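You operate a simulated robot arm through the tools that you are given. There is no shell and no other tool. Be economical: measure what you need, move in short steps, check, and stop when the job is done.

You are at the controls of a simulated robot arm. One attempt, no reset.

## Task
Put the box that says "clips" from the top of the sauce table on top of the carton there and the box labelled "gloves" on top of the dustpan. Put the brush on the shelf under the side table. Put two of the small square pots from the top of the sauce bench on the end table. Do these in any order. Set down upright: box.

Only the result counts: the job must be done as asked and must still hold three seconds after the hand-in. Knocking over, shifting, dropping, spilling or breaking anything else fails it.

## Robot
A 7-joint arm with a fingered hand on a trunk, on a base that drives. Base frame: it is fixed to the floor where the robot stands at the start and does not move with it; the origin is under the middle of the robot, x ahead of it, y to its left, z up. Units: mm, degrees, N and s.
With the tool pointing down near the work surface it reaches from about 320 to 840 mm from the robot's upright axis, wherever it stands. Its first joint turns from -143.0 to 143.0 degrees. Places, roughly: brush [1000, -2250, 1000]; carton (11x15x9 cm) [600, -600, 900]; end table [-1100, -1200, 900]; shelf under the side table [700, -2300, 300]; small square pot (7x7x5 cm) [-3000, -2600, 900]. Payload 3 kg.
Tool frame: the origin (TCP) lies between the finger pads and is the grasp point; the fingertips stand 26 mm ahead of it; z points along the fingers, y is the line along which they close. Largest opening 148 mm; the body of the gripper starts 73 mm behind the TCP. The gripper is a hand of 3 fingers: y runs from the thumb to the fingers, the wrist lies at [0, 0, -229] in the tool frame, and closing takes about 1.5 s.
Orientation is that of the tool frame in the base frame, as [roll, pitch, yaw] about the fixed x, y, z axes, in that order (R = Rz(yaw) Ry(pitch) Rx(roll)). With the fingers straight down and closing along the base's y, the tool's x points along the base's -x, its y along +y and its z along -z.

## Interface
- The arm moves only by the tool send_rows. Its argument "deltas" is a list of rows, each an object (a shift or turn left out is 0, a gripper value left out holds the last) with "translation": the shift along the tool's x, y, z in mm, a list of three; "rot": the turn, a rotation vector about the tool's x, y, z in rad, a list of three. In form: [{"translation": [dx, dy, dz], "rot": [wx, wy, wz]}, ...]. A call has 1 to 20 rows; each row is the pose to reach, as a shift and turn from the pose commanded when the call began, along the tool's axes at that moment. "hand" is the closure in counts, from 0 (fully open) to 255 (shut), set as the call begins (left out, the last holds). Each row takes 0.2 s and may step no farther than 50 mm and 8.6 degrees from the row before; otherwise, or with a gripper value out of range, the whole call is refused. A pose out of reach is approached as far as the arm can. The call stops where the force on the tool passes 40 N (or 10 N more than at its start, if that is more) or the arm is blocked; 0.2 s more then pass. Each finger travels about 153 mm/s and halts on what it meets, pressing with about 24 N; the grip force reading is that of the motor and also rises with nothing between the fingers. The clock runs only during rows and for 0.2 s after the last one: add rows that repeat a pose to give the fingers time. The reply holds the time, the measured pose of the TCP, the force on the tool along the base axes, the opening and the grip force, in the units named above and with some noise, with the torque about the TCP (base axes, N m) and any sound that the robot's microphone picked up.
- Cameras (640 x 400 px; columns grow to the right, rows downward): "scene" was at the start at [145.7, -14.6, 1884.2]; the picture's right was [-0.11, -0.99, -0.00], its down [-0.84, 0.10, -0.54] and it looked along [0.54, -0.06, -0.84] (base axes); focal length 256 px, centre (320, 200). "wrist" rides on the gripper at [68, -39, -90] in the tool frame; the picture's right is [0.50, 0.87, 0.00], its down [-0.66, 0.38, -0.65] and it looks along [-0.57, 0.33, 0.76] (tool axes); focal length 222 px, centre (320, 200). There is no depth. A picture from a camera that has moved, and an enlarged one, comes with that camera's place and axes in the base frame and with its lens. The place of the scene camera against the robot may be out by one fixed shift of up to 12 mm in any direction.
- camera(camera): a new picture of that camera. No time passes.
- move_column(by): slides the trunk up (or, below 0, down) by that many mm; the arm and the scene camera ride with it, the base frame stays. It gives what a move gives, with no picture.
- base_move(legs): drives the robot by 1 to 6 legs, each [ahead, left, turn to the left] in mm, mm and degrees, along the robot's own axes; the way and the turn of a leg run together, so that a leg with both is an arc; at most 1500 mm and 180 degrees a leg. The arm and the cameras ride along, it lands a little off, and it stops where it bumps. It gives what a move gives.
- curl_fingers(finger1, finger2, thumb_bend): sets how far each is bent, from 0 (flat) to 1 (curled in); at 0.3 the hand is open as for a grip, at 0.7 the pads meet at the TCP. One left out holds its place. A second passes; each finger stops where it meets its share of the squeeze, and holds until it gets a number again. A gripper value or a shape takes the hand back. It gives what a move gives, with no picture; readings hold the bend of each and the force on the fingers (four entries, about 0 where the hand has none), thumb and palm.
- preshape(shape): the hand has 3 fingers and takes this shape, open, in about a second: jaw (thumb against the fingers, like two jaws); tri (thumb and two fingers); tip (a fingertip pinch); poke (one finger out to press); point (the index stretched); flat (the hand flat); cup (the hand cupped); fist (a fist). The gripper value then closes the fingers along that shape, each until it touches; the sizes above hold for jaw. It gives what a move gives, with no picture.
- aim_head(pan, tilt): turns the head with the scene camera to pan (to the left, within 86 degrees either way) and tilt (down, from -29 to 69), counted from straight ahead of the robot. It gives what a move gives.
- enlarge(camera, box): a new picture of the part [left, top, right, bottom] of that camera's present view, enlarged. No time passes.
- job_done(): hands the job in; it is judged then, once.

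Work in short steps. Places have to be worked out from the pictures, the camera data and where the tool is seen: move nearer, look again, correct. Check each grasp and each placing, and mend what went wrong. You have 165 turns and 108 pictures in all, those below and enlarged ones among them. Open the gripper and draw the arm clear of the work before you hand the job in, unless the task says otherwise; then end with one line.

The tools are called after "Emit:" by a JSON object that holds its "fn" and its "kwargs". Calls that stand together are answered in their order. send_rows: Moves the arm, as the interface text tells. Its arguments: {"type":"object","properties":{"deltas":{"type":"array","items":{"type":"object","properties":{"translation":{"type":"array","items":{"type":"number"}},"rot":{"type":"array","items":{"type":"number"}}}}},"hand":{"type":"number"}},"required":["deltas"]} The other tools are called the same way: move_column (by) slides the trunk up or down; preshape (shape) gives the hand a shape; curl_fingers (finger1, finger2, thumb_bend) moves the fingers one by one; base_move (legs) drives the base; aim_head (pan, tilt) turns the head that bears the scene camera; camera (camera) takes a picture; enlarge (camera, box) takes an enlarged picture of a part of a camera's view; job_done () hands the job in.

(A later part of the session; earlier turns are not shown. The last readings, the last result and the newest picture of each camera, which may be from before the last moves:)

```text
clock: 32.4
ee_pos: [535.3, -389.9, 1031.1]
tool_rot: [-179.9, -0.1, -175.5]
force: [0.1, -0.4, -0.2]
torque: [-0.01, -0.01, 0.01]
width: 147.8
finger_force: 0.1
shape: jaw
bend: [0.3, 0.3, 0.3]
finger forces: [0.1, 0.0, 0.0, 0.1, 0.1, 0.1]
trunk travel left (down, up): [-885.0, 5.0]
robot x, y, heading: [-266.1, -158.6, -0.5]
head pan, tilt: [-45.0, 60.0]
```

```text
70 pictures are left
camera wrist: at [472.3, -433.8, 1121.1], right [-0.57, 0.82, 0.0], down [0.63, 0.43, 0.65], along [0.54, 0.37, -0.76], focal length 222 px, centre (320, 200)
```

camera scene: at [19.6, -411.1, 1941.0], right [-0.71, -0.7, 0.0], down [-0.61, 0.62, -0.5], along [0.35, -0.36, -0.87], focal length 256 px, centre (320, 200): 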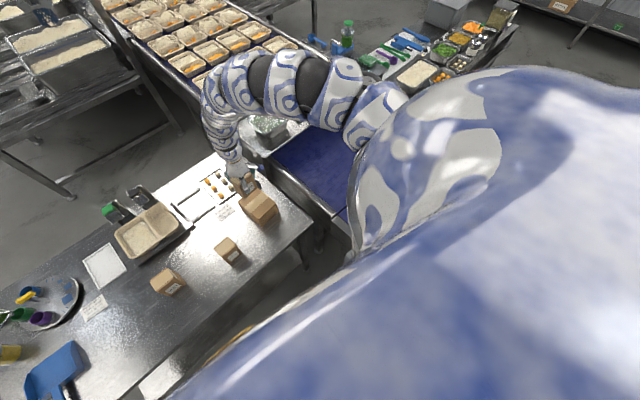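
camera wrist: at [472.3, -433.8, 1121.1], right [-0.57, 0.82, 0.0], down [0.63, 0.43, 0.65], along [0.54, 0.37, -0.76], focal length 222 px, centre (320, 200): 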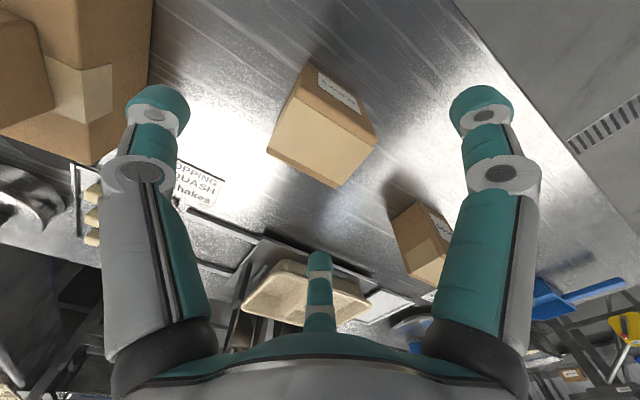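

The box is centred under the hand. I descend to 928 and close.

Emit:
{"fn": "send_rows", "kwargs": {"deltas": [{"translation": [0, 2, 40]}, {"translation": [0, 2, 75]}, {"translation": [0, 2, 103]}, {"translation": [0, 2, 103]}]}}

Emit:
{"fn": "send_rows", "kwargs": {"deltas": [{"translation": [0, 0, 0]}, {"translation": [0, 0, 0]}, {"translation": [0, 0, 0]}, {"translation": [0, 0, 0]}, {"translation": [0, 0, 0]}, {"translation": [0, 0, 0]}, {"translation": [0, 0, 0]}, {"translation": [0, 0, 0]}], "hand": 255}}

Emit:
{"fn": "camera", "kwargs": {"camera": "wrist"}}

```text
clock: 33.4
ee_pos: [534.2, -387.2, 927.2]
tool_rot: [180.0, -0.3, -175.5]
force: [-0.1, 0.2, -0.7]
torque: [-0.02, -0.03, -0.04]
width: 147.7
finger_force: 0.1
shape: jaw
bend: [0.3, 0.3, 0.3]
finger forces: [0.0, 0.1, 0.1, 0.1, 0.1, 0.1]
trunk travel left (down, up): [-885.0, 5.0]
robot x, y, heading: [-260.9, -160.5, -0.5]
head pan, tilt: [-45.0, 60.0]
```

```text
clock: 35.2
ee_pos: [535.9, -385.7, 926.2]
tool_rot: [180.0, -0.4, -175.5]
force: [-0.6, 0.0, 0.6]
torque: [-0.02, 0.02, -0.01]
width: 62.2
finger_force: 23.8
shape: jaw
bend: [0.77, 0.36, 0.7]
finger forces: [19.9, 18.5, 0.0, 0.0, 21.5, 0.0]
trunk travel left (down, up): [-885.0, 5.0]
robot x, y, heading: [-260.8, -157.4, -0.3]
head pan, tilt: [-45.0, 60.0]
```

```text
69 pictures are left
camera wrist: at [472.6, -431.0, 1017.1], right [-0.57, 0.82, 0.0], down [0.63, 0.43, 0.65], along [0.53, 0.37, -0.76], focal length 222 px, centre (320, 200)
```

wrist: 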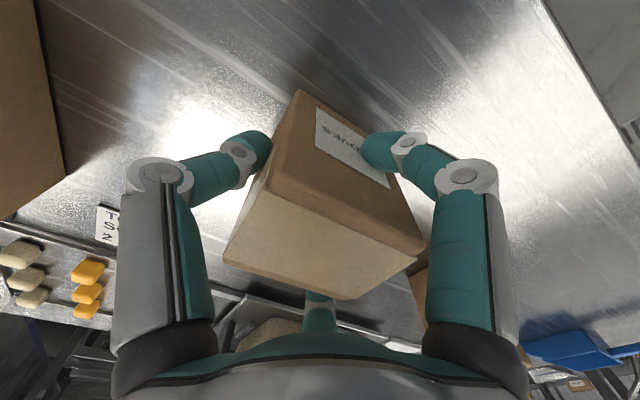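

Gloves gripped. I lift to ≈1080 and check the hold, then drive left to just short of the dustpan.

Emit:
{"fn": "send_rows", "kwargs": {"deltas": [{"translation": [0, 0, -15]}, {"translation": [0, 0, -45]}, {"translation": [0, 0, -80]}, {"translation": [0, 0, -120]}, {"translation": [0, 0, -160]}, {"translation": [0, 0, -160]}]}}

Emit:
{"fn": "base_move", "kwargs": {"legs": [[25, 587, 0]]}}

Emit:
{"fn": "camera", "kwargs": {"camera": "wrist"}}

Emit:
{"fn": "aim_head", "kwargs": {"pan": -10, "tilt": 60}}

Emit:
{"fn": "camera", "kwargs": {"camera": "scene"}}

```text
clock: 36.6
ee_pos: [539.1, -385.0, 1085.2]
tool_rot: [180.0, -0.2, -175.4]
force: [0.1, -0.6, -1.2]
torque: [0.03, 0.02, 0.01]
width: 61.4
finger_force: 23.9
shape: jaw
bend: [0.77, 0.36, 0.7]
finger forces: [19.8, 18.6, 0.0, 0.0, 20.8, 0.1]
trunk travel left (down, up): [-885.0, 5.0]
robot x, y, heading: [-263.3, -160.2, -0.6]
head pan, tilt: [-45.0, 60.0]
```

```text
clock: 40.0
ee_pos: [569.6, 197.5, 1086.1]
tool_rot: [-180.0, -0.3, -176.0]
force: [0.0, -0.1, -1.9]
torque: [-0.01, 0.0, 0.01]
width: 61.1
finger_force: 24.6
shape: jaw
bend: [0.77, 0.37, 0.7]
finger forces: [19.8, 18.6, 0.1, 0.1, 20.6, 0.0]
trunk travel left (down, up): [-885.0, 5.0]
robot x, y, heading: [-231.0, 427.0, -1.1]
head pan, tilt: [-45.0, 60.0]
```

```text
68 pictures are left
camera wrist: at [507.0, 154.4, 1176.0], right [-0.56, 0.83, 0.0], down [0.63, 0.42, 0.65], along [0.54, 0.37, -0.76], focal length 222 px, centre (320, 200)
```

wrist: 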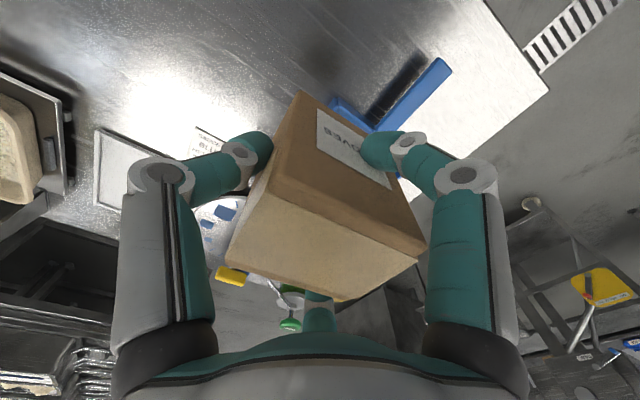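

```text
clock: 41.0
ee_pos: [569.8, 197.3, 1084.6]
tool_rot: [-180.0, -0.2, -175.9]
force: [0.6, -0.1, -2.2]
torque: [0.01, 0.01, 0.0]
width: 61.0
finger_force: 23.8
shape: jaw
bend: [0.77, 0.37, 0.7]
finger forces: [19.9, 18.6, 0.1, 0.0, 20.7, 0.1]
trunk travel left (down, up): [-885.0, 5.0]
robot x, y, heading: [-226.0, 432.9, -1.1]
head pan, tilt: [-10.0, 60.0]
```

```text
67 pictures are left
camera scene: at [-86.3, 410.2, 1941.1], right [-0.19, -0.98, 0.0], down [-0.85, 0.17, -0.5], along [0.49, -0.1, -0.87], focal length 256 px, centre (320, 200)
```

scene: 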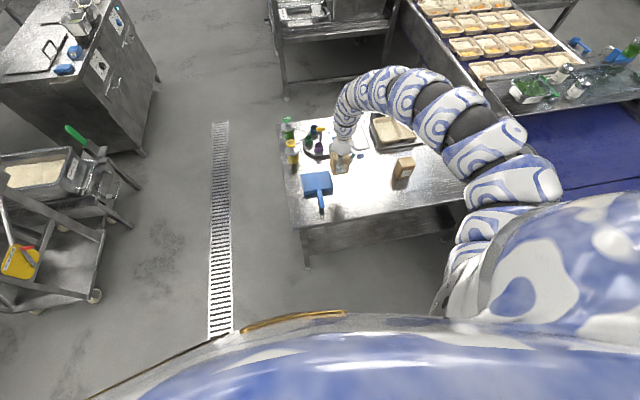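

I see the dustpan: handle along x at y≈297, pan starting at x≈565. I enlarge the scene view for its outline and profile.

Emit:
{"fn": "enlarge", "kwargs": {"camera": "scene", "box": [270, 110, 370, 220]}}

```text
3.64 times, centred on (320, 165) of scene
camera zoom: at [-86.3, 410.2, 1941.1], right [-0.19, -0.98, 0.0], down [-0.85, 0.17, -0.5], along [0.49, -0.1, -0.87], focal length 931 px, centre (320, 327)
```

zoom: 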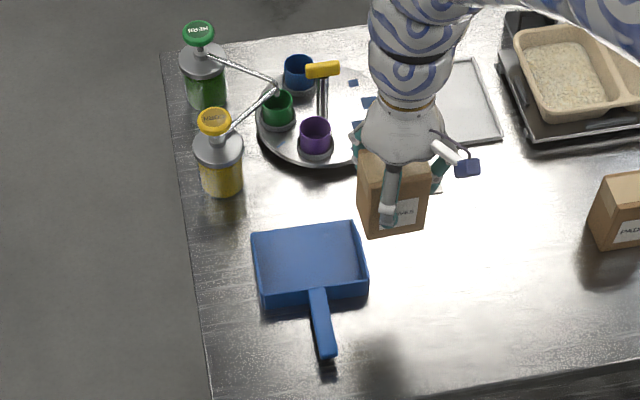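

Pan bed spans roughly x 575–690, y 219–363. I move over (634, 290) and lower to z≈1010, then look.

Emit:
{"fn": "send_rows", "kwargs": {"deltas": [{"translation": [-23, 30, 0]}, {"translation": [-46, 59, 0]}, {"translation": [-70, 88, 0]}, {"translation": [-70, 88, 30]}, {"translation": [-70, 88, 70]}, {"translation": [-70, 88, 70]}]}}

Emit:
{"fn": "camera", "kwargs": {"camera": "wrist"}}

Emit:
{"fn": "enlarge", "kwargs": {"camera": "scene", "box": [270, 110, 370, 220]}}

```text
clock: 42.4
ee_pos: [632.5, 292.1, 1015.4]
tool_rot: [179.9, -0.2, -175.9]
force: [-0.3, -0.4, -2.1]
torque: [-0.01, -0.02, -0.01]
width: 60.3
finger_force: 23.6
shape: jaw
bend: [0.77, 0.37, 0.7]
finger forces: [19.8, 18.5, 0.1, 0.1, 20.0, 0.0]
trunk travel left (down, up): [-885.0, 5.0]
robot x, y, heading: [-228.6, 428.2, -1.0]
head pan, tilt: [-10.0, 60.0]
```

```text
65 pictures are left
camera wrist: at [568.9, 247.9, 1105.6], right [-0.56, 0.83, 0.0], down [0.63, 0.42, 0.65], along [0.54, 0.37, -0.76], focal length 222 px, centre (320, 200)
```

wrist: 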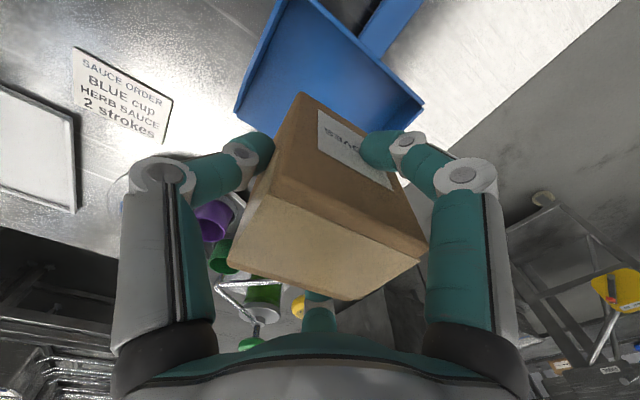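

```text
3.64 times, centred on (320, 165) of scene
camera zoom: at [-86.9, 409.5, 1941.1], right [-0.19, -0.98, 0.0], down [-0.85, 0.17, -0.5], along [0.49, -0.1, -0.87], focal length 931 px, centre (320, 327)
```

zoom: 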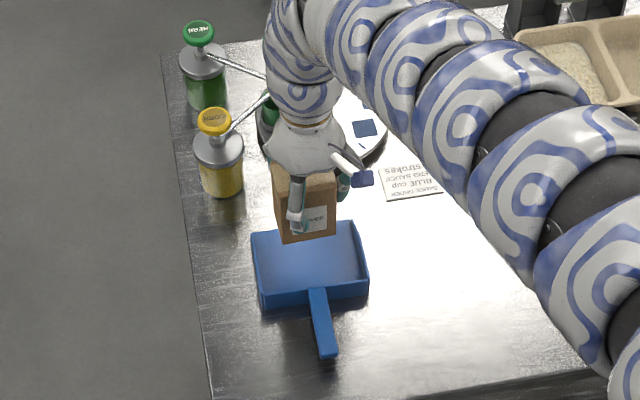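

Wrist view gives the pan as x 569–675, y 220–366; I shift back 10 mm and lower toward contact.

Emit:
{"fn": "send_rows", "kwargs": {"deltas": [{"translation": [10, 2, 15]}, {"translation": [10, 2, 35]}, {"translation": [10, 2, 55]}, {"translation": [10, 2, 65]}, {"translation": [10, 2, 69]}, {"translation": [10, 2, 72]}, {"translation": [10, 2, 72]}]}}

Emit:
{"fn": "enlarge", "kwargs": {"camera": "scene", "box": [270, 110, 370, 220]}}

```text
clock: 44.0
ee_pos: [620.2, 291.9, 943.9]
tool_rot: [-180.0, -0.3, -176.0]
force: [0.4, -0.4, -2.3]
torque: [0.02, 0.05, -0.01]
width: 60.2
finger_force: 23.8
shape: jaw
bend: [0.77, 0.37, 0.7]
finger forces: [19.7, 18.7, 0.1, 0.0, 19.7, 0.0]
trunk travel left (down, up): [-885.0, 5.0]
robot x, y, heading: [-227.4, 434.8, -1.3]
head pan, tilt: [-10.0, 60.0]
```

```text
3.64 times, centred on (320, 165) of scene
camera zoom: at [-86.3, 410.3, 1941.1], right [-0.19, -0.98, 0.0], down [-0.85, 0.17, -0.5], along [0.49, -0.1, -0.87], focal length 931 px, centre (320, 327)
```

zoom: 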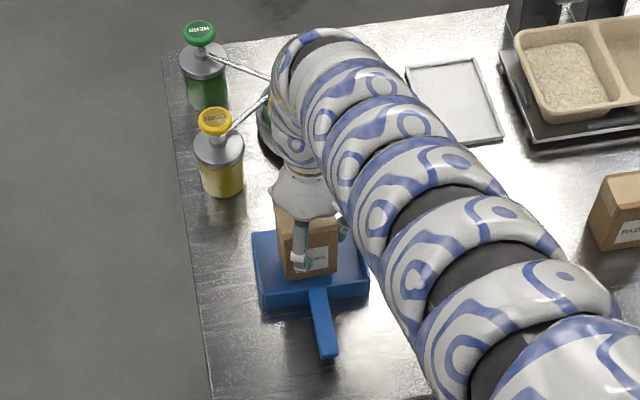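

Centred in the pan, not touching yet. I lower in 2 mm rows until contact.

Emit:
{"fn": "send_rows", "kwargs": {"deltas": [{"translation": [0, 0, 2]}, {"translation": [0, 0, 4]}, {"translation": [0, 0, 6]}, {"translation": [0, 0, 8]}, {"translation": [0, 0, 10]}, {"translation": [0, 0, 10]}]}}

```text
clock: 45.4
ee_pos: [617.2, 290.9, 942.6]
tool_rot: [179.9, -0.3, -175.9]
force: [0.6, -0.2, -1.2]
torque: [0.0, -0.02, 0.01]
width: 59.9
finger_force: 24.2
shape: jaw
bend: [0.77, 0.37, 0.7]
finger forces: [19.7, 18.7, 0.1, 0.0, 19.7, 0.1]
out of reach, approached as far as the arm can: row 1, 2, 3, 4, 5, 6
trunk travel left (down, up): [-885.0, 5.0]
robot x, y, heading: [-227.2, 431.3, -1.0]
head pan, tilt: [-10.0, 60.0]
```

Arm is at its outer reach; I lower via the trunk in small steps.

Emit:
{"fn": "move_column", "kwargs": {"by": -4}}

Emit:
{"fn": "move_column", "kwargs": {"by": -2}}

```text
clock: 45.9
ee_pos: [617.7, 291.3, 937.3]
tool_rot: [-180.0, -0.3, -175.9]
force: [-0.1, -0.6, -1.6]
torque: [-0.01, 0.02, -0.01]
width: 60.2
finger_force: 24.5
shape: jaw
bend: [0.77, 0.37, 0.7]
finger forces: [19.8, 18.7, 0.1, 0.1, 19.6, 0.1]
trunk travel left (down, up): [-881.0, 9.0]
robot x, y, heading: [-231.9, 434.6, -1.1]
head pan, tilt: [-10.0, 60.0]
```

```text
clock: 46.5
ee_pos: [617.3, 292.6, 935.1]
tool_rot: [-180.0, -0.3, -175.9]
force: [-0.8, 0.2, -1.5]
torque: [0.02, 0.03, 0.02]
width: 59.9
finger_force: 23.6
shape: jaw
bend: [0.77, 0.37, 0.7]
finger forces: [19.8, 18.8, 0.0, 0.1, 19.7, 0.1]
trunk travel left (down, up): [-879.0, 11.0]
robot x, y, heading: [-224.4, 431.0, -1.0]
head pan, tilt: [-10.0, 60.0]
```

Still no contact; two more steps.

Emit:
{"fn": "move_column", "kwargs": {"by": -2}}

Emit:
{"fn": "move_column", "kwargs": {"by": -2}}

```text
clock: 47.0
ee_pos: [617.4, 290.0, 934.0]
tool_rot: [180.0, -0.2, -175.8]
force: [0.0, 0.2, -2.5]
torque: [-0.03, 0.02, 0.0]
width: 59.7
finger_force: 23.8
shape: jaw
bend: [0.77, 0.37, 0.7]
finger forces: [19.8, 18.7, 0.0, 0.1, 19.7, 0.0]
trunk travel left (down, up): [-877.0, 13.0]
robot x, y, heading: [-229.6, 437.1, -0.9]
head pan, tilt: [-10.0, 60.0]
```

```text
clock: 47.5
ee_pos: [616.8, 292.4, 932.2]
tool_rot: [-179.9, -0.4, -175.8]
force: [0.5, 0.8, -1.5]
torque: [-0.04, 0.03, 0.02]
width: 59.8
finger_force: 24.2
shape: jaw
bend: [0.77, 0.37, 0.7]
finger forces: [19.8, 18.7, 0.0, 0.1, 19.6, 0.1]
trunk travel left (down, up): [-875.0, 15.0]
robot x, y, heading: [-228.5, 431.6, -1.1]
head pan, tilt: [-10.0, 60.0]
```

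Emit:
{"fn": "move_column", "kwargs": {"by": -2}}

Emit:
{"fn": "enlarge", "kwargs": {"camera": "scene", "box": [290, 130, 350, 210]}}

```text
clock: 48.0
ee_pos: [616.6, 291.3, 929.5]
tool_rot: [-179.9, -0.3, -175.9]
force: [0.3, -0.3, -2.1]
torque: [-0.02, 0.02, 0.01]
width: 59.8
finger_force: 23.8
shape: jaw
bend: [0.77, 0.37, 0.7]
finger forces: [19.7, 18.8, 0.0, 0.1, 19.8, 0.0]
trunk travel left (down, up): [-873.0, 17.0]
robot x, y, heading: [-227.1, 431.7, -1.2]
head pan, tilt: [-10.0, 60.0]
```

```text
5.00 times, centred on (320, 170) of scene
camera zoom: at [-86.3, 410.4, 1929.0], right [-0.19, -0.98, 0.0], down [-0.85, 0.17, -0.5], along [0.49, -0.1, -0.87], focal length 1280 px, centre (320, 350)
```

zoom: 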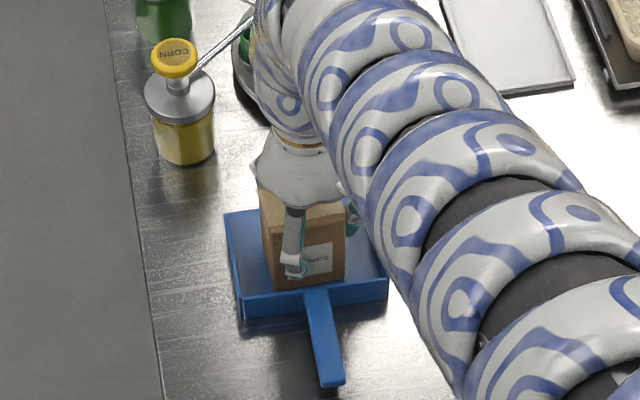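

Emit:
{"fn": "move_column", "kwargs": {"by": -1.5}}

Emit:
{"fn": "move_column", "kwargs": {"by": -1.5}}

```text
clock: 48.5
ee_pos: [617.7, 291.6, 929.1]
tool_rot: [-180.0, -0.2, -175.9]
force: [-0.2, -0.8, 3.8]
torque: [0.06, -0.05, 0.0]
width: 59.9
finger_force: 23.7
shape: jaw
bend: [0.77, 0.37, 0.7]
finger forces: [20.4, 19.3, 0.1, 0.0, 20.5, 0.0]
trunk travel left (down, up): [-872.0, 18.0]
robot x, y, heading: [-228.7, 430.0, -1.1]
head pan, tilt: [-10.0, 60.0]
```

```text
clock: 49.0
ee_pos: [618.0, 291.2, 929.4]
tool_rot: [180.0, -0.1, -175.9]
force: [0.4, -1.2, 12.6]
torque: [0.03, -0.04, 0.0]
width: 60.1
finger_force: 24.3
shape: jaw
bend: [0.77, 0.37, 0.7]
finger forces: [21.3, 20.4, 0.0, 0.1, 22.1, 0.0]
trunk travel left (down, up): [-870.0, 20.0]
robot x, y, heading: [-228.1, 429.7, -0.9]
head pan, tilt: [-10.0, 60.0]
```

Contact reached (13 N). I open and lift away.

Emit:
{"fn": "send_rows", "kwargs": {"deltas": [{"translation": [0, 0, 0]}, {"translation": [0, 0, 0]}, {"translation": [0, 0, 0]}, {"translation": [0, 0, 0]}, {"translation": [0, 0, 0]}], "hand": 0}}

Emit:
{"fn": "send_rows", "kwargs": {"deltas": [{"translation": [0, 0, -20]}, {"translation": [0, 0, -60]}, {"translation": [0, 0, -100]}, {"translation": [0, 0, -140]}, {"translation": [0, 0, -180]}, {"translation": [0, 0, -200]}, {"translation": [0, 0, -200]}]}}

Emit:
{"fn": "camera", "kwargs": {"camera": "wrist"}}

Emit:
{"fn": "enlarge", "kwargs": {"camera": "scene", "box": [270, 110, 440, 220]}}

```text
clock: 50.2
ee_pos: [617.7, 291.7, 926.6]
tool_rot: [180.0, -0.2, -175.9]
force: [0.3, -0.6, -0.7]
torque: [-0.02, 0.03, 0.02]
width: 147.9
finger_force: 0.1
shape: jaw
bend: [0.3, 0.3, 0.3]
finger forces: [0.0, 0.1, 0.0, 0.0, 0.1, 0.1]
trunk travel left (down, up): [-870.0, 20.0]
robot x, y, heading: [-228.0, 431.5, -1.1]
head pan, tilt: [-10.0, 60.0]
```

```text
clock: 51.8
ee_pos: [621.8, 294.2, 1128.8]
tool_rot: [-180.0, -0.3, -175.9]
force: [-0.3, 0.3, 0.5]
torque: [-0.03, 0.0, -0.03]
width: 147.9
finger_force: 0.0
shape: jaw
bend: [0.3, 0.3, 0.3]
finger forces: [0.0, 0.0, 0.0, 0.0, 0.0, 0.0]
trunk travel left (down, up): [-870.0, 20.0]
robot x, y, heading: [-232.0, 432.6, -0.9]
head pan, tilt: [-10.0, 60.0]
```

```text
61 pictures are left
camera wrist: at [557.8, 249.7, 1218.7], right [-0.56, 0.83, 0.0], down [0.63, 0.42, 0.65], along [0.54, 0.37, -0.76], focal length 222 px, centre (320, 200)
```

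wrist: 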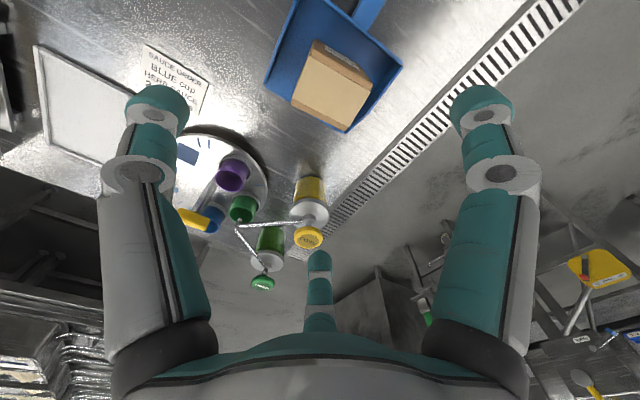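

```text
3.64 times, centred on (355, 165) of scene
camera zoom: at [-86.9, 412.5, 1926.1], right [-0.19, -0.98, 0.0], down [-0.85, 0.17, -0.5], along [0.49, -0.1, -0.87], focal length 931 px, centre (193, 327)
```

zoom: 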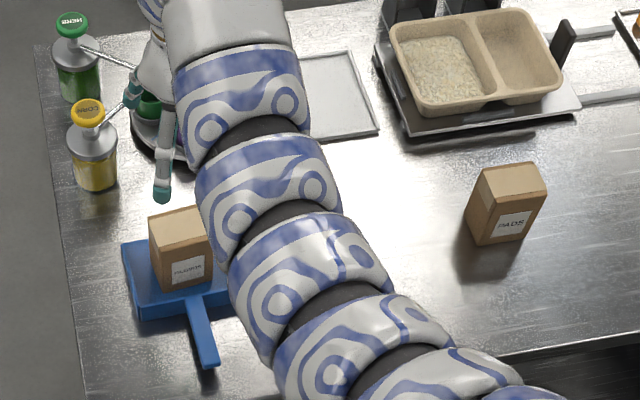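

Gloves stands upright on the dustpan. Next, the brush: I back off 250 mm, turn right 90° and look ahead for a route.

Emit:
{"fn": "base_move", "kwargs": {"legs": [[-250, 0, 0], [0, 0, -89]]}}

Emit:
{"fn": "aim_head", "kwargs": {"pan": 0, "tilt": 25}}

Emit:
{"fn": "camera", "kwargs": {"camera": "scene"}}

```text
clock: 57.4
ee_pos: [-593.8, -417.6, 1127.7]
tool_rot: [-179.9, -0.3, 95.7]
force: [0.3, 0.9, 0.2]
torque: [-0.01, -0.01, -0.02]
width: 147.7
finger_force: 0.2
shape: jaw
bend: [0.3, 0.3, 0.3]
finger forces: [0.1, 0.0, 0.0, 0.0, 0.1, 0.0]
trunk travel left (down, up): [-870.0, 20.0]
robot x, y, heading: [-479.8, 435.4, -89.4]
head pan, tilt: [-10.0, 60.0]
```

```text
clock: 58.4
ee_pos: [-593.9, -416.6, 1128.0]
tool_rot: [-179.9, -0.2, 95.7]
force: [0.4, 0.2, 0.4]
torque: [-0.01, 0.0, 0.01]
width: 148.0
finger_force: 0.0
shape: jaw
bend: [0.3, 0.3, 0.3]
finger forces: [0.0, 0.0, 0.0, 0.0, 0.0, 0.1]
trunk travel left (down, up): [-870.0, 20.0]
robot x, y, heading: [-479.7, 436.8, -89.4]
head pan, tilt: [0.0, 25.0]
```

```text
59 pictures are left
camera scene: at [-481.9, 257.0, 1976.1], right [-1.0, -0.01, 0.0], down [0.0, 0.42, -0.91], along [0.01, -0.91, -0.42], focal length 256 px, centre (320, 200)
```

scene: 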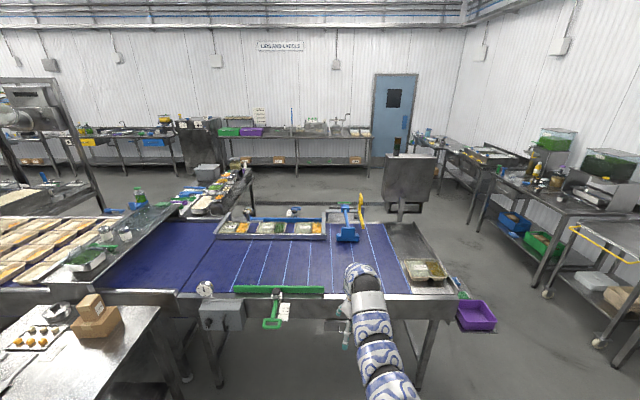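

The conveyor's metal end (the end table) is at about x −1100, and the side table lies beyond it, so I must go around the west end. I zoom on that passage and on the side table.

Emit:
{"fn": "enlarge", "kwargs": {"camera": "scene", "box": [330, 120, 640, 370]}}

Emit:
{"fn": "enlarge", "kwargs": {"camera": "scene", "box": [150, 140, 310, 260]}}

```text
1.60 times, centred on (485, 245) of scene
camera zoom: at [-481.9, 257.0, 1976.1], right [-1.0, -0.01, 0.0], down [0.0, 0.42, -0.91], along [0.01, -0.91, -0.42], focal length 410 px, centre (56, 128)
```

zoom: 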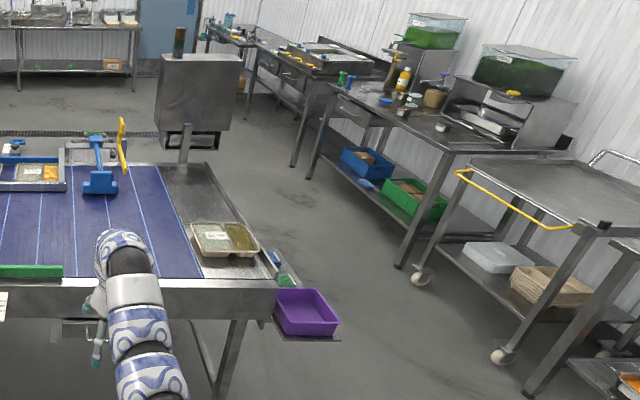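

```text
3.33 times, centred on (230, 200) of scene
camera zoom: at [-481.9, 257.0, 1976.1], right [-1.0, -0.01, 0.0], down [0.0, 0.42, -0.91], along [0.01, -0.91, -0.42], focal length 853 px, centre (620, 200)
```

zoom: 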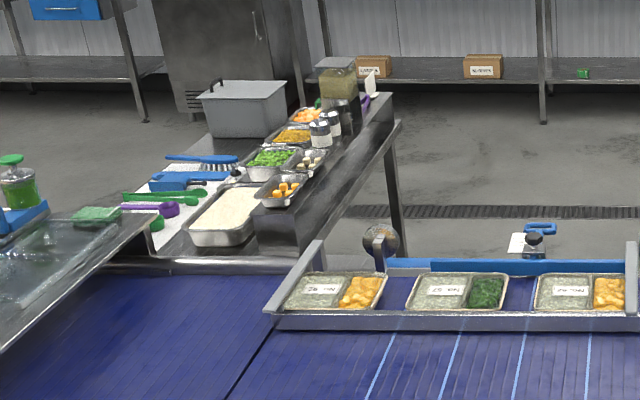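

I check the right (west) side before strafing there.

Emit:
{"fn": "aim_head", "kwargs": {"pan": -75, "tilt": 20}}

Emit:
{"fn": "camera", "kwargs": {"camera": "scene"}}

```text
clock: 59.9
ee_pos: [-595.8, -417.2, 1127.8]
tool_rot: [-180.0, -0.3, 95.7]
force: [0.0, -0.3, -0.1]
torque: [0.02, 0.04, 0.01]
width: 148.3
finger_force: 0.0
shape: jaw
bend: [0.3, 0.3, 0.3]
finger forces: [0.0, 0.1, 0.0, 0.0, 0.1, 0.1]
trunk travel left (down, up): [-870.0, 20.0]
robot x, y, heading: [-476.5, 435.7, -89.4]
head pan, tilt: [-75.0, 20.0]
```

```text
56 pictures are left
camera scene: at [-572.6, 324.0, 1984.2], right [-0.27, 0.96, 0.0], down [0.33, 0.09, -0.94], along [-0.9, -0.25, -0.34], focal length 256 px, centre (320, 200)
```

scene: 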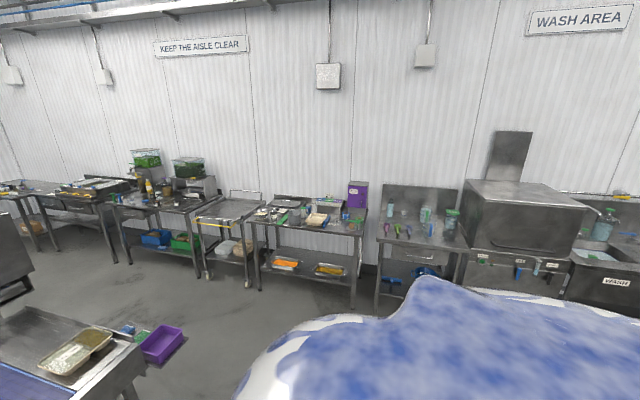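

The aisle is clear. I strafe west, then drive down the aisle, shift a little east and turn to face the sauce bench.

Emit:
{"fn": "base_move", "kwargs": {"legs": [[0, -1450, 0], [1440, 0, 0], [1440, 0, 0], [0, 250, 0], [0, 0, -90]]}}

Emit:
{"fn": "aim_head", "kwargs": {"pan": 0, "tilt": 35}}

Emit:
{"fn": "camera", "kwargs": {"camera": "scene"}}

```text
clock: 85.7
ee_pos: [-2570.8, -2252.8, 1128.3]
tool_rot: [-180.0, -0.3, 2.8]
force: [0.0, 0.6, 0.5]
torque: [-0.01, 0.01, 0.02]
width: 147.7
finger_force: 0.1
shape: jaw
bend: [0.3, 0.3, 0.3]
finger forces: [0.0, 0.0, 0.0, 0.0, 0.0, 0.1]
trunk travel left (down, up): [-870.0, 20.0]
robot x, y, heading: [-1725.2, -2407.9, 177.8]
head pan, tilt: [-75.0, 20.0]
```

```text
clock: 87.1
ee_pos: [-2570.7, -2253.1, 1127.9]
tool_rot: [179.9, -0.2, 2.8]
force: [0.7, 0.2, 1.1]
torque: [-0.01, 0.02, -0.05]
width: 147.8
finger_force: 0.0
shape: jaw
bend: [0.3, 0.3, 0.3]
finger forces: [0.1, 0.1, 0.0, 0.0, 0.0, 0.0]
trunk travel left (down, up): [-870.0, 20.0]
robot x, y, heading: [-1721.4, -2410.3, 177.6]
head pan, tilt: [0.0, 35.0]
```

```text
55 pictures are left
camera scene: at [-1896.9, -2410.9, 1960.4], right [0.04, 1.0, 0.0], down [0.57, -0.02, -0.82], along [-0.82, 0.03, -0.57], focal length 256 px, centre (320, 200)
```

scene: 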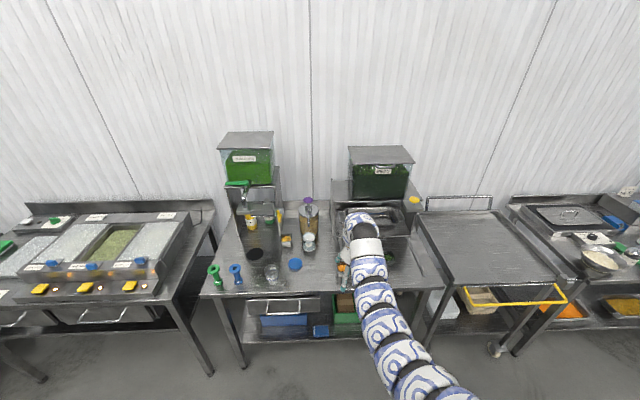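

I zoom on the sauce bench to find the small square pots.

Emit:
{"fn": "enlarge", "kwargs": {"camera": "scene", "box": [195, 190, 355, 300]}}

Emit:
{"fn": "camera", "kwargs": {"camera": "wrist"}}

```text
3.64 times, centred on (275, 245) of scene
camera zoom: at [-1896.9, -2410.9, 1960.4], right [0.04, 1.0, 0.0], down [0.57, -0.02, -0.82], along [-0.82, 0.03, -0.57], focal length 931 px, centre (484, 36)
```

zoom: 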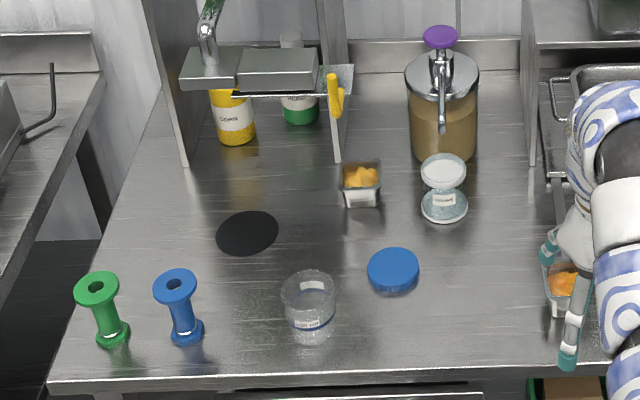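

```text
53 pictures are left
camera wrist: at [-2504.8, -2210.9, 1217.9], right [0.54, -0.84, 0.0], down [-0.64, -0.41, 0.65], along [-0.55, -0.35, -0.76], focal length 222 px, centre (320, 200)
```

wrist: 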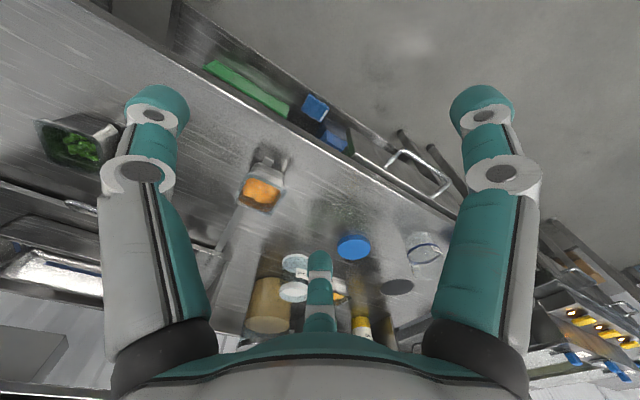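

Pots seen: an orange one ≈(-2736,-2249) close to the front edge, a green one ≈(-2831,-1983), and one by the jar (-3004,-2564). I take the first; drive ahead 150 and look again.

Emit:
{"fn": "base_move", "kwargs": {"legs": [[150, 0, 0]]}}

Emit:
{"fn": "camera", "kwargs": {"camera": "wrist"}}

Emit:
{"fn": "camera", "kwargs": {"camera": "scene"}}

```text
clock: 88.5
ee_pos: [-2721.9, -2247.1, 1127.7]
tool_rot: [180.0, -0.3, 2.8]
force: [0.1, 0.1, 0.6]
torque: [0.0, -0.05, 0.02]
width: 148.0
finger_force: 0.1
shape: jaw
bend: [0.3, 0.3, 0.3]
finger forces: [0.0, 0.0, 0.0, 0.1, 0.0, 0.1]
trunk travel left (down, up): [-870.0, 20.0]
robot x, y, heading: [-1874.9, -2404.0, 177.7]
head pan, tilt: [0.0, 35.0]
```

```text
52 pictures are left
camera wrist: at [-2656.2, -2204.7, 1216.9], right [0.54, -0.84, 0.0], down [-0.64, -0.41, 0.65], along [-0.55, -0.35, -0.76], focal length 222 px, centre (320, 200)
```

wrist: 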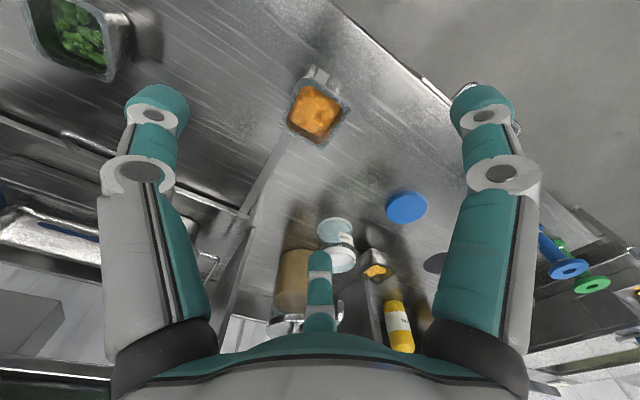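

```text
51 pictures are left
camera scene: at [-2049.2, -2404.7, 1960.1], right [0.04, 1.0, 0.0], down [0.57, -0.02, -0.82], along [-0.82, 0.03, -0.57], focal length 256 px, centre (320, 200)
```

scene: 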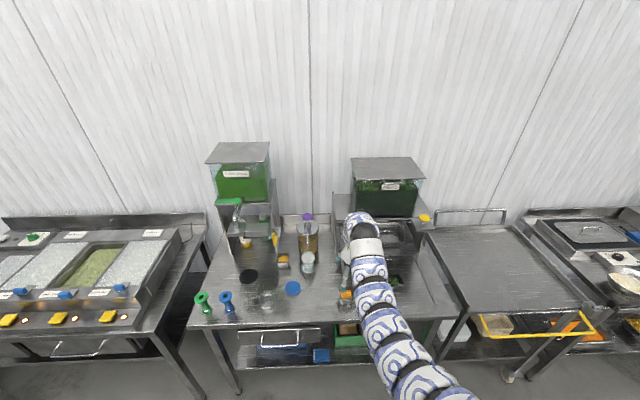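

Emit:
{"fn": "enlarge", "kwargs": {"camera": "wrist", "box": [250, 40, 390, 160]}}

```text
3.33 times, centred on (320, 100) of wrist
camera zoom: at [-2656.2, -2204.7, 1216.9], right [0.54, -0.84, 0.0], down [-0.64, -0.41, 0.65], along [-0.55, -0.35, -0.76], focal length 740 px, centre (320, 533)
```

zoom: 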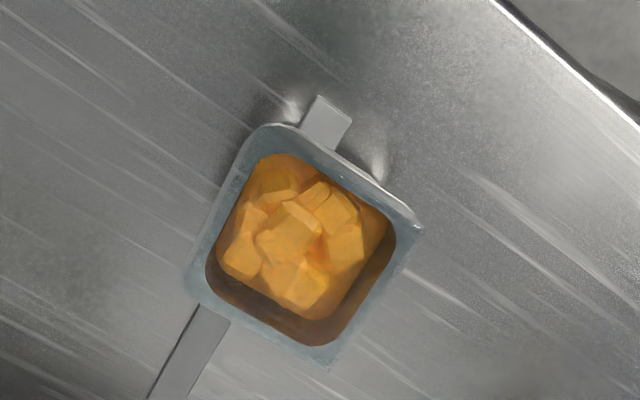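

The rim measures H≈306, so bench ≈860, pot centre ≈ (-2756,-2260), square with the tool. It is a bit beyond reach, so I lower to 1030, retract 100 mm, then drive ahead 134.

Emit:
{"fn": "send_rows", "kwargs": {"deltas": [{"translation": [0, 5, 45]}, {"translation": [0, 11, 90]}, {"translation": [30, 14, 98]}, {"translation": [70, 16, 98]}, {"translation": [100, 18, 98]}, {"translation": [100, 18, 98]}]}}

Emit:
{"fn": "base_move", "kwargs": {"legs": [[134, 0, 0]]}}

Emit:
{"fn": "enlarge", "kwargs": {"camera": "wrist", "box": [210, 0, 430, 140]}}

```text
clock: 89.9
ee_pos: [-2617.0, -2258.9, 1031.2]
tool_rot: [-180.0, -0.4, 2.9]
force: [-0.1, 0.1, 0.3]
torque: [-0.03, -0.04, -0.02]
width: 148.0
finger_force: 0.1
shape: jaw
bend: [0.3, 0.3, 0.3]
finger forces: [0.0, 0.1, 0.1, 0.1, 0.1, 0.0]
trunk travel left (down, up): [-870.0, 20.0]
robot x, y, heading: [-1871.6, -2405.5, 177.7]
head pan, tilt: [0.0, 35.0]
```

```text
clock: 91.2
ee_pos: [-2752.4, -2254.6, 1029.5]
tool_rot: [-179.9, -0.3, 2.9]
force: [-0.4, -0.2, -0.6]
torque: [-0.03, -0.01, 0.0]
width: 148.1
finger_force: 0.0
shape: jaw
bend: [0.3, 0.3, 0.3]
finger forces: [0.1, 0.1, 0.1, 0.0, 0.1, 0.0]
trunk travel left (down, up): [-870.0, 20.0]
robot x, y, heading: [-2010.1, -2398.0, 177.7]
head pan, tilt: [0.0, 35.0]
```

```text
2.86 times, centred on (320, 70) of wrist
camera zoom: at [-2686.8, -2212.6, 1119.9], right [0.54, -0.84, 0.0], down [-0.64, -0.41, 0.65], along [-0.54, -0.36, -0.76], focal length 635 px, centre (320, 571)
```

zoom: 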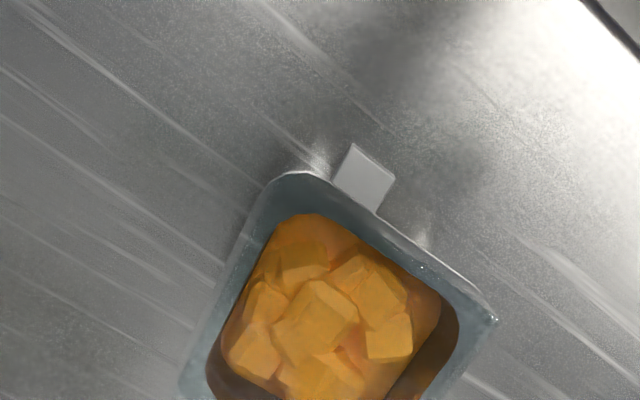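

Height of the bench is uncertain (rim between 912 and 955). I descend 60 mm more (fingers stay outside the pot) and triangulate.

Emit:
{"fn": "send_rows", "kwargs": {"deltas": [{"translation": [0, 0, 30]}, {"translation": [0, 0, 60]}, {"translation": [0, 0, 60]}]}}

Emit:
{"fn": "camera", "kwargs": {"camera": "wrist"}}

Emit:
{"fn": "enlarge", "kwargs": {"camera": "scene", "box": [290, 220, 450, 320]}}

```text
clock: 92.0
ee_pos: [-2752.3, -2255.9, 970.4]
tool_rot: [-180.0, -0.3, 3.0]
force: [0.2, -0.2, -0.4]
torque: [-0.03, -0.01, 0.0]
width: 147.9
finger_force: 0.1
shape: jaw
bend: [0.3, 0.3, 0.3]
finger forces: [0.1, 0.1, 0.0, 0.0, 0.1, 0.0]
trunk travel left (down, up): [-870.0, 20.0]
robot x, y, heading: [-2010.0, -2399.8, 177.8]
head pan, tilt: [0.0, 35.0]
```

```text
48 pictures are left
camera wrist: at [-2686.1, -2214.1, 1061.5], right [0.54, -0.84, 0.0], down [-0.64, -0.41, 0.65], along [-0.55, -0.35, -0.76], focal length 222 px, centre (320, 200)
```

wrist: 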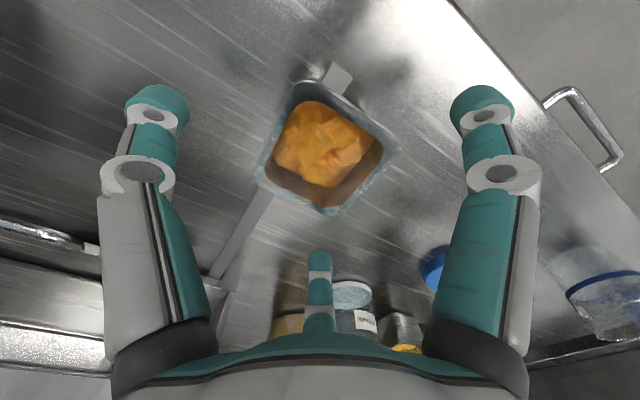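

```text
4.00 times, centred on (370, 270) of scene
camera zoom: at [-2180.8, -2399.8, 1960.4], right [0.04, 1.0, 0.0], down [0.57, -0.02, -0.82], along [-0.82, 0.03, -0.57], focal length 1024 px, centre (120, -80)
```

zoom: 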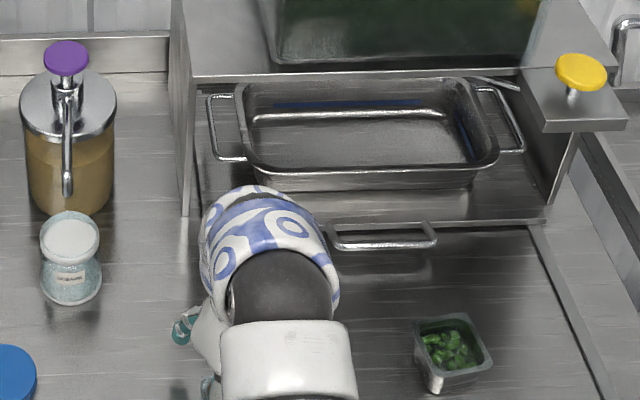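

Centre ≈ (-2749,-2256), right under the TCP. I descend gently till the fingertips feel the bench.

Emit:
{"fn": "send_rows", "kwargs": {"deltas": [{"translation": [2, 0, 25]}, {"translation": [2, 0, 45]}, {"translation": [2, 0, 50]}, {"translation": [2, 0, 54]}, {"translation": [2, 0, 58]}, {"translation": [2, 0, 62]}, {"translation": [2, 0, 66]}, {"translation": [2, 0, 70]}, {"translation": [2, 0, 73]}, {"translation": [2, 0, 76]}, {"translation": [2, 0, 76]}]}}

Emit:
{"fn": "camera", "kwargs": {"camera": "wrist"}}

```text
clock: 93.1
ee_pos: [-2753.8, -2254.5, 923.0]
tool_rot: [179.9, 0.4, 2.9]
force: [4.3, -1.4, 21.7]
torque: [0.24, 0.32, 0.13]
width: 147.6
finger_force: 0.0
shape: jaw
bend: [0.27, 0.29, 0.29]
finger forces: [3.2, 9.3, 0.0, 0.1, 9.5, 0.1]
trunk travel left (down, up): [-870.0, 20.0]
robot x, y, heading: [-2006.3, -2400.3, 177.9]
head pan, tilt: [0.0, 35.0]
stopped in row 5: the force on the tool passed its limit (the readings are from after the stop); the commanded pose is now the measured one
```

```text
46 pictures are left
camera wrist: at [-2686.3, -2212.6, 1012.5], right [0.54, -0.84, 0.0], down [-0.63, -0.41, 0.66], along [-0.56, -0.36, -0.75], focal length 222 px, centre (320, 200)
```

wrist: 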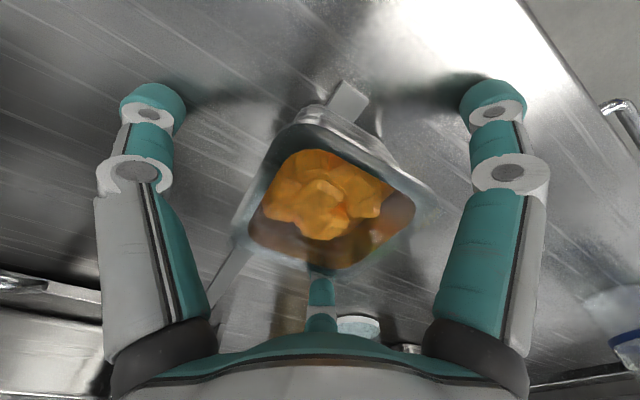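

Fingertips touch the bench at TCP 923 (bench ≈897, rim ≈947). I raise 10 mm, shift 6 mm toward the pot's centre and close.

Emit:
{"fn": "send_rows", "kwargs": {"deltas": [{"translation": [0, 0, -6]}, {"translation": [6, -6, -10]}, {"translation": [6, -6, -10]}]}}

Emit:
{"fn": "send_rows", "kwargs": {"deltas": [{"translation": [0, 0, 0]}, {"translation": [0, 0, 0]}, {"translation": [0, 0, 0]}, {"translation": [0, 0, 0]}, {"translation": [0, 0, 0]}, {"translation": [0, 0, 0]}, {"translation": [0, 0, 0]}, {"translation": [0, 0, 0]}], "hand": 255}}

Emit:
{"fn": "camera", "kwargs": {"camera": "wrist"}}

```text
clock: 93.9
ee_pos: [-2745.6, -2248.7, 929.0]
tool_rot: [180.0, 0.0, 3.0]
force: [0.2, -0.3, 1.4]
torque: [0.0, 0.0, 0.01]
width: 148.0
finger_force: 0.0
shape: jaw
bend: [0.3, 0.3, 0.3]
finger forces: [0.0, 0.0, 0.1, 0.0, 0.0, 0.0]
trunk travel left (down, up): [-870.0, 20.0]
robot x, y, heading: [-2006.4, -2400.7, 177.9]
head pan, tilt: [0.0, 35.0]
```

```text
clock: 95.7
ee_pos: [-2746.9, -2248.0, 929.3]
tool_rot: [-180.0, 0.0, 2.9]
force: [-0.3, 0.9, 0.3]
torque: [0.03, 0.01, 0.0]
width: 51.1
finger_force: 23.9
shape: jaw
bend: [0.39, 0.77, 0.7]
finger forces: [19.3, 18.7, 0.0, 0.0, 21.3, 0.1]
trunk travel left (down, up): [-870.0, 20.0]
robot x, y, heading: [-2010.1, -2394.4, 177.8]
head pan, tilt: [0.0, 35.0]
```

```text
45 pictures are left
camera wrist: at [-2679.8, -2206.3, 1019.2], right [0.54, -0.84, 0.0], down [-0.63, -0.41, 0.66], along [-0.55, -0.36, -0.76], focal length 222 px, centre (320, 200)
```

wrist: 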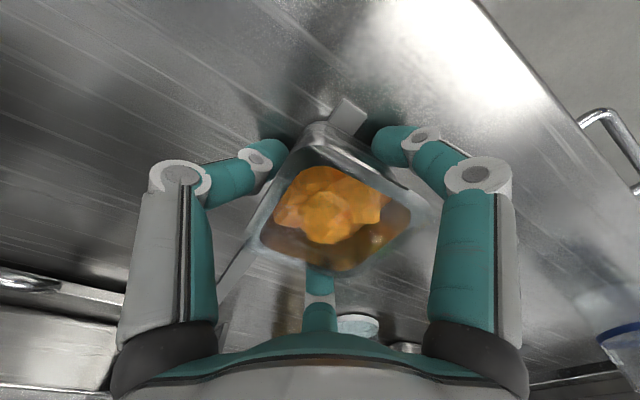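

All three digits hold the pot. I lift slowly by 60 and check.

Emit:
{"fn": "send_rows", "kwargs": {"deltas": [{"translation": [0, 0, -10]}, {"translation": [0, 0, -20]}, {"translation": [0, 0, -30]}, {"translation": [0, 0, -45]}, {"translation": [0, 0, -60]}, {"translation": [0, 0, -75]}, {"translation": [0, 0, -90]}, {"translation": [0, 0, -90]}]}}

Emit:
{"fn": "camera", "kwargs": {"camera": "wrist"}}

```text
clock: 97.5
ee_pos: [-2747.7, -2250.3, 1019.4]
tool_rot: [179.9, 0.3, 2.8]
force: [1.2, -0.7, -1.6]
torque: [0.02, -0.03, -0.01]
width: 50.3
finger_force: 23.9
shape: jaw
bend: [0.39, 0.77, 0.7]
finger forces: [20.1, 19.3, 0.0, 0.1, 22.2, 0.0]
trunk travel left (down, up): [-870.0, 20.0]
robot x, y, heading: [-2006.5, -2402.3, 177.6]
head pan, tilt: [0.0, 35.0]
```

```text
44 pictures are left
camera wrist: at [-2680.5, -2207.1, 1108.9], right [0.54, -0.84, 0.0], down [-0.63, -0.41, 0.65], along [-0.55, -0.35, -0.76], focal length 222 px, centre (320, 200)
```

wrist: 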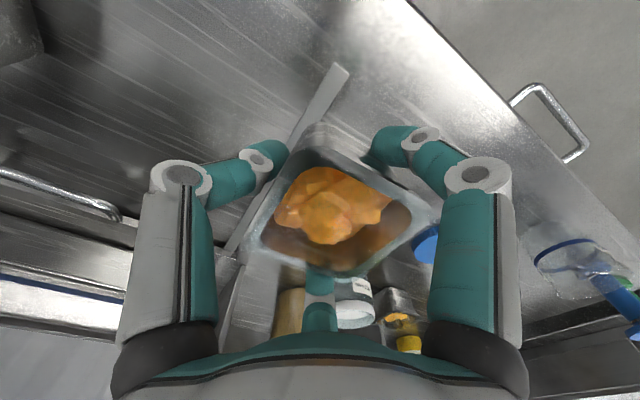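

Held firmly. I raise the trunk 15 mm and drive back, turn north, go up the aisle, shift west and turn to face the end table.

Emit:
{"fn": "move_column", "kwargs": {"by": 15}}

Emit:
{"fn": "base_move", "kwargs": {"legs": [[-120, 0, 0], [0, 0, -88], [1450, 0, 0], [450, 0, 0], [0, 230, 0], [0, 0, -90]]}}

Emit:
{"fn": "aim_head", "kwargs": {"pan": -30, "tilt": 40}}

Emit:
{"fn": "camera", "kwargs": {"camera": "scene"}}

```text
clock: 98.1
ee_pos: [-2747.7, -2248.8, 1032.8]
tool_rot: [-179.9, 0.1, 2.9]
force: [-0.3, 0.2, -1.7]
torque: [0.02, 0.0, 0.02]
width: 50.3
finger_force: 23.5
shape: jaw
bend: [0.39, 0.77, 0.7]
finger forces: [20.0, 19.4, 0.1, 0.1, 22.2, 0.0]
trunk travel left (down, up): [-885.0, 5.0]
robot x, y, heading: [-2010.0, -2398.1, 178.1]
head pan, tilt: [0.0, 35.0]
```

```text
clock: 117.5
ee_pos: [-1328.0, -636.9, 1034.2]
tool_rot: [179.9, 0.1, -177.1]
force: [-0.5, 0.3, -1.1]
torque: [0.0, -0.01, -0.03]
width: 50.2
finger_force: 23.4
shape: jaw
bend: [0.77, 0.77, 0.7]
finger forces: [18.7, 18.6, 0.1, 0.0, 21.1, 0.0]
trunk travel left (down, up): [-885.0, 5.0]
robot x, y, heading: [-2068.2, -482.8, -2.3]
head pan, tilt: [0.0, 35.0]
```

```text
clock: 118.4
ee_pos: [-1328.8, -637.5, 1033.8]
tool_rot: [-180.0, 0.1, -177.1]
force: [-1.1, 0.4, -1.9]
torque: [-0.01, 0.01, 0.0]
width: 50.1
finger_force: 23.8
shape: jaw
bend: [0.77, 0.77, 0.7]
finger forces: [18.7, 18.8, 0.0, 0.0, 21.1, 0.0]
trunk travel left (down, up): [-885.0, 5.0]
robot x, y, heading: [-2068.5, -487.3, -2.4]
head pan, tilt: [-30.0, 40.0]
```

```text
43 pictures are left
camera scene: at [-1918.7, -541.2, 1967.8], right [-0.53, -0.85, 0.0], down [-0.54, 0.34, -0.77], along [0.65, -0.41, -0.64], focal length 256 px, centre (320, 200)
```

scene: 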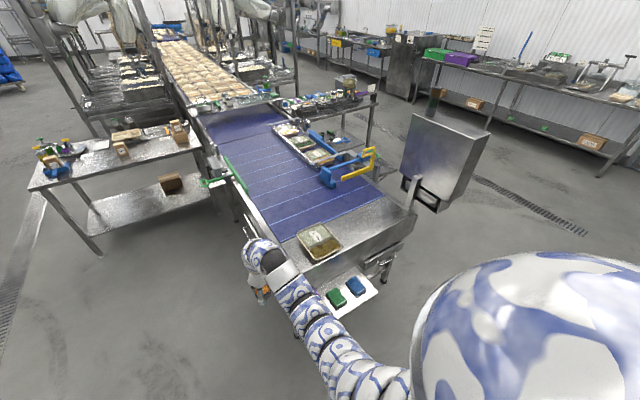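

I check the pot in the hand and zoom on the end table.

Emit:
{"fn": "camera", "kwargs": {"camera": "wrist"}}

Emit:
{"fn": "enlarge", "kwargs": {"camera": "scene", "box": [280, 160, 440, 320]}}

```text
42 pictures are left
camera wrist: at [-1393.0, -679.7, 1123.6], right [-0.54, 0.84, 0.0], down [0.63, 0.41, 0.66], along [0.55, 0.36, -0.76], focal length 222 px, centre (320, 200)
```

wrist: 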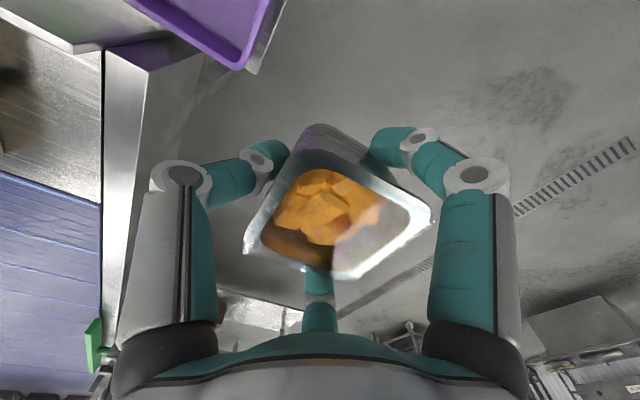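

```text
2.50 times, centred on (360, 240) of scene
camera zoom: at [-1918.7, -541.2, 1967.8], right [-0.53, -0.85, 0.0], down [-0.54, 0.34, -0.77], along [0.65, -0.41, -0.64], focal length 640 px, centre (220, 100)
```

zoom: 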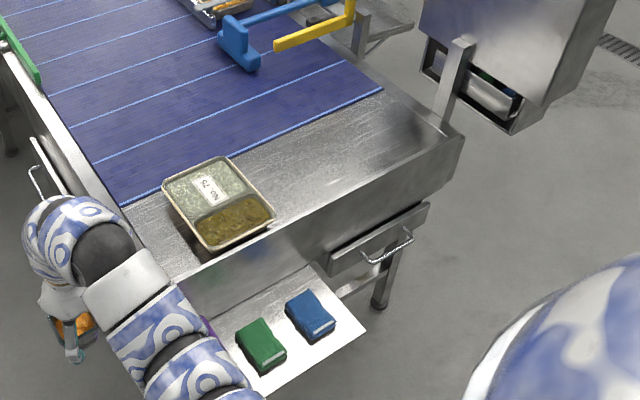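

The end table spans about x −1265…−1037, y −1600…−860, with a tray near (−1164,−1016); the free part is y −1150…−1550. I drive right 700 and ahead 130, and look.

Emit:
{"fn": "base_move", "kwargs": {"legs": [[0, -700, 0], [130, 0, 0]]}}

Emit:
{"fn": "camera", "kwargs": {"camera": "wrist"}}

Emit:
{"fn": "aim_head", "kwargs": {"pan": 0, "tilt": 50}}

Emit:
{"fn": "camera", "kwargs": {"camera": "scene"}}

```text
clock: 123.0
ee_pos: [-1231.9, -1331.1, 1034.2]
tool_rot: [180.0, 0.0, -177.7]
force: [0.0, -0.4, -1.9]
torque: [-0.01, 0.01, -0.02]
width: 49.8
finger_force: 23.8
shape: jaw
bend: [0.77, 0.77, 0.7]
finger forces: [18.7, 18.7, 0.0, 0.0, 21.0, 0.0]
trunk travel left (down, up): [-885.0, 5.0]
robot x, y, heading: [-1970.5, -1171.1, -2.6]
head pan, tilt: [-30.0, 40.0]
```

```text
40 pictures are left
camera wrist: at [-1295.6, -1372.9, 1122.6], right [-0.53, 0.84, 0.0], down [0.64, 0.4, 0.65], along [0.55, 0.35, -0.76], focal length 222 px, centre (320, 200)
```

wrist: 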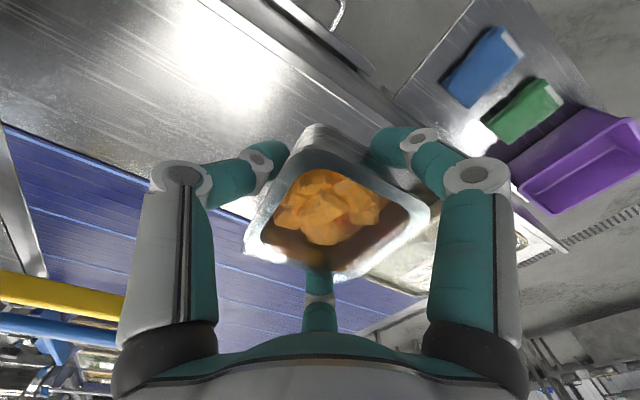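

```text
clock: 124.0
ee_pos: [-1231.6, -1331.6, 1033.4]
tool_rot: [179.9, 0.1, -177.7]
force: [-0.1, 0.1, -1.4]
torque: [-0.04, -0.01, 0.0]
width: 50.2
finger_force: 24.3
shape: jaw
bend: [0.77, 0.77, 0.7]
finger forces: [18.8, 18.7, 0.0, 0.1, 21.0, 0.1]
trunk travel left (down, up): [-885.0, 5.0]
robot x, y, heading: [-1970.2, -1170.7, -2.8]
head pan, tilt: [0.0, 50.0]
```

```text
39 pictures are left
camera scene: at [-1815.9, -1187.1, 1953.6], right [-0.05, -1.0, 0.0], down [-0.77, 0.04, -0.64], along [0.64, -0.03, -0.77], focal length 256 px, centre (320, 200)
```

scene: 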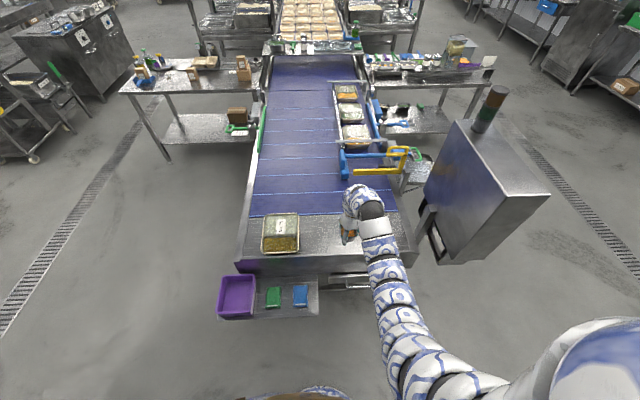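

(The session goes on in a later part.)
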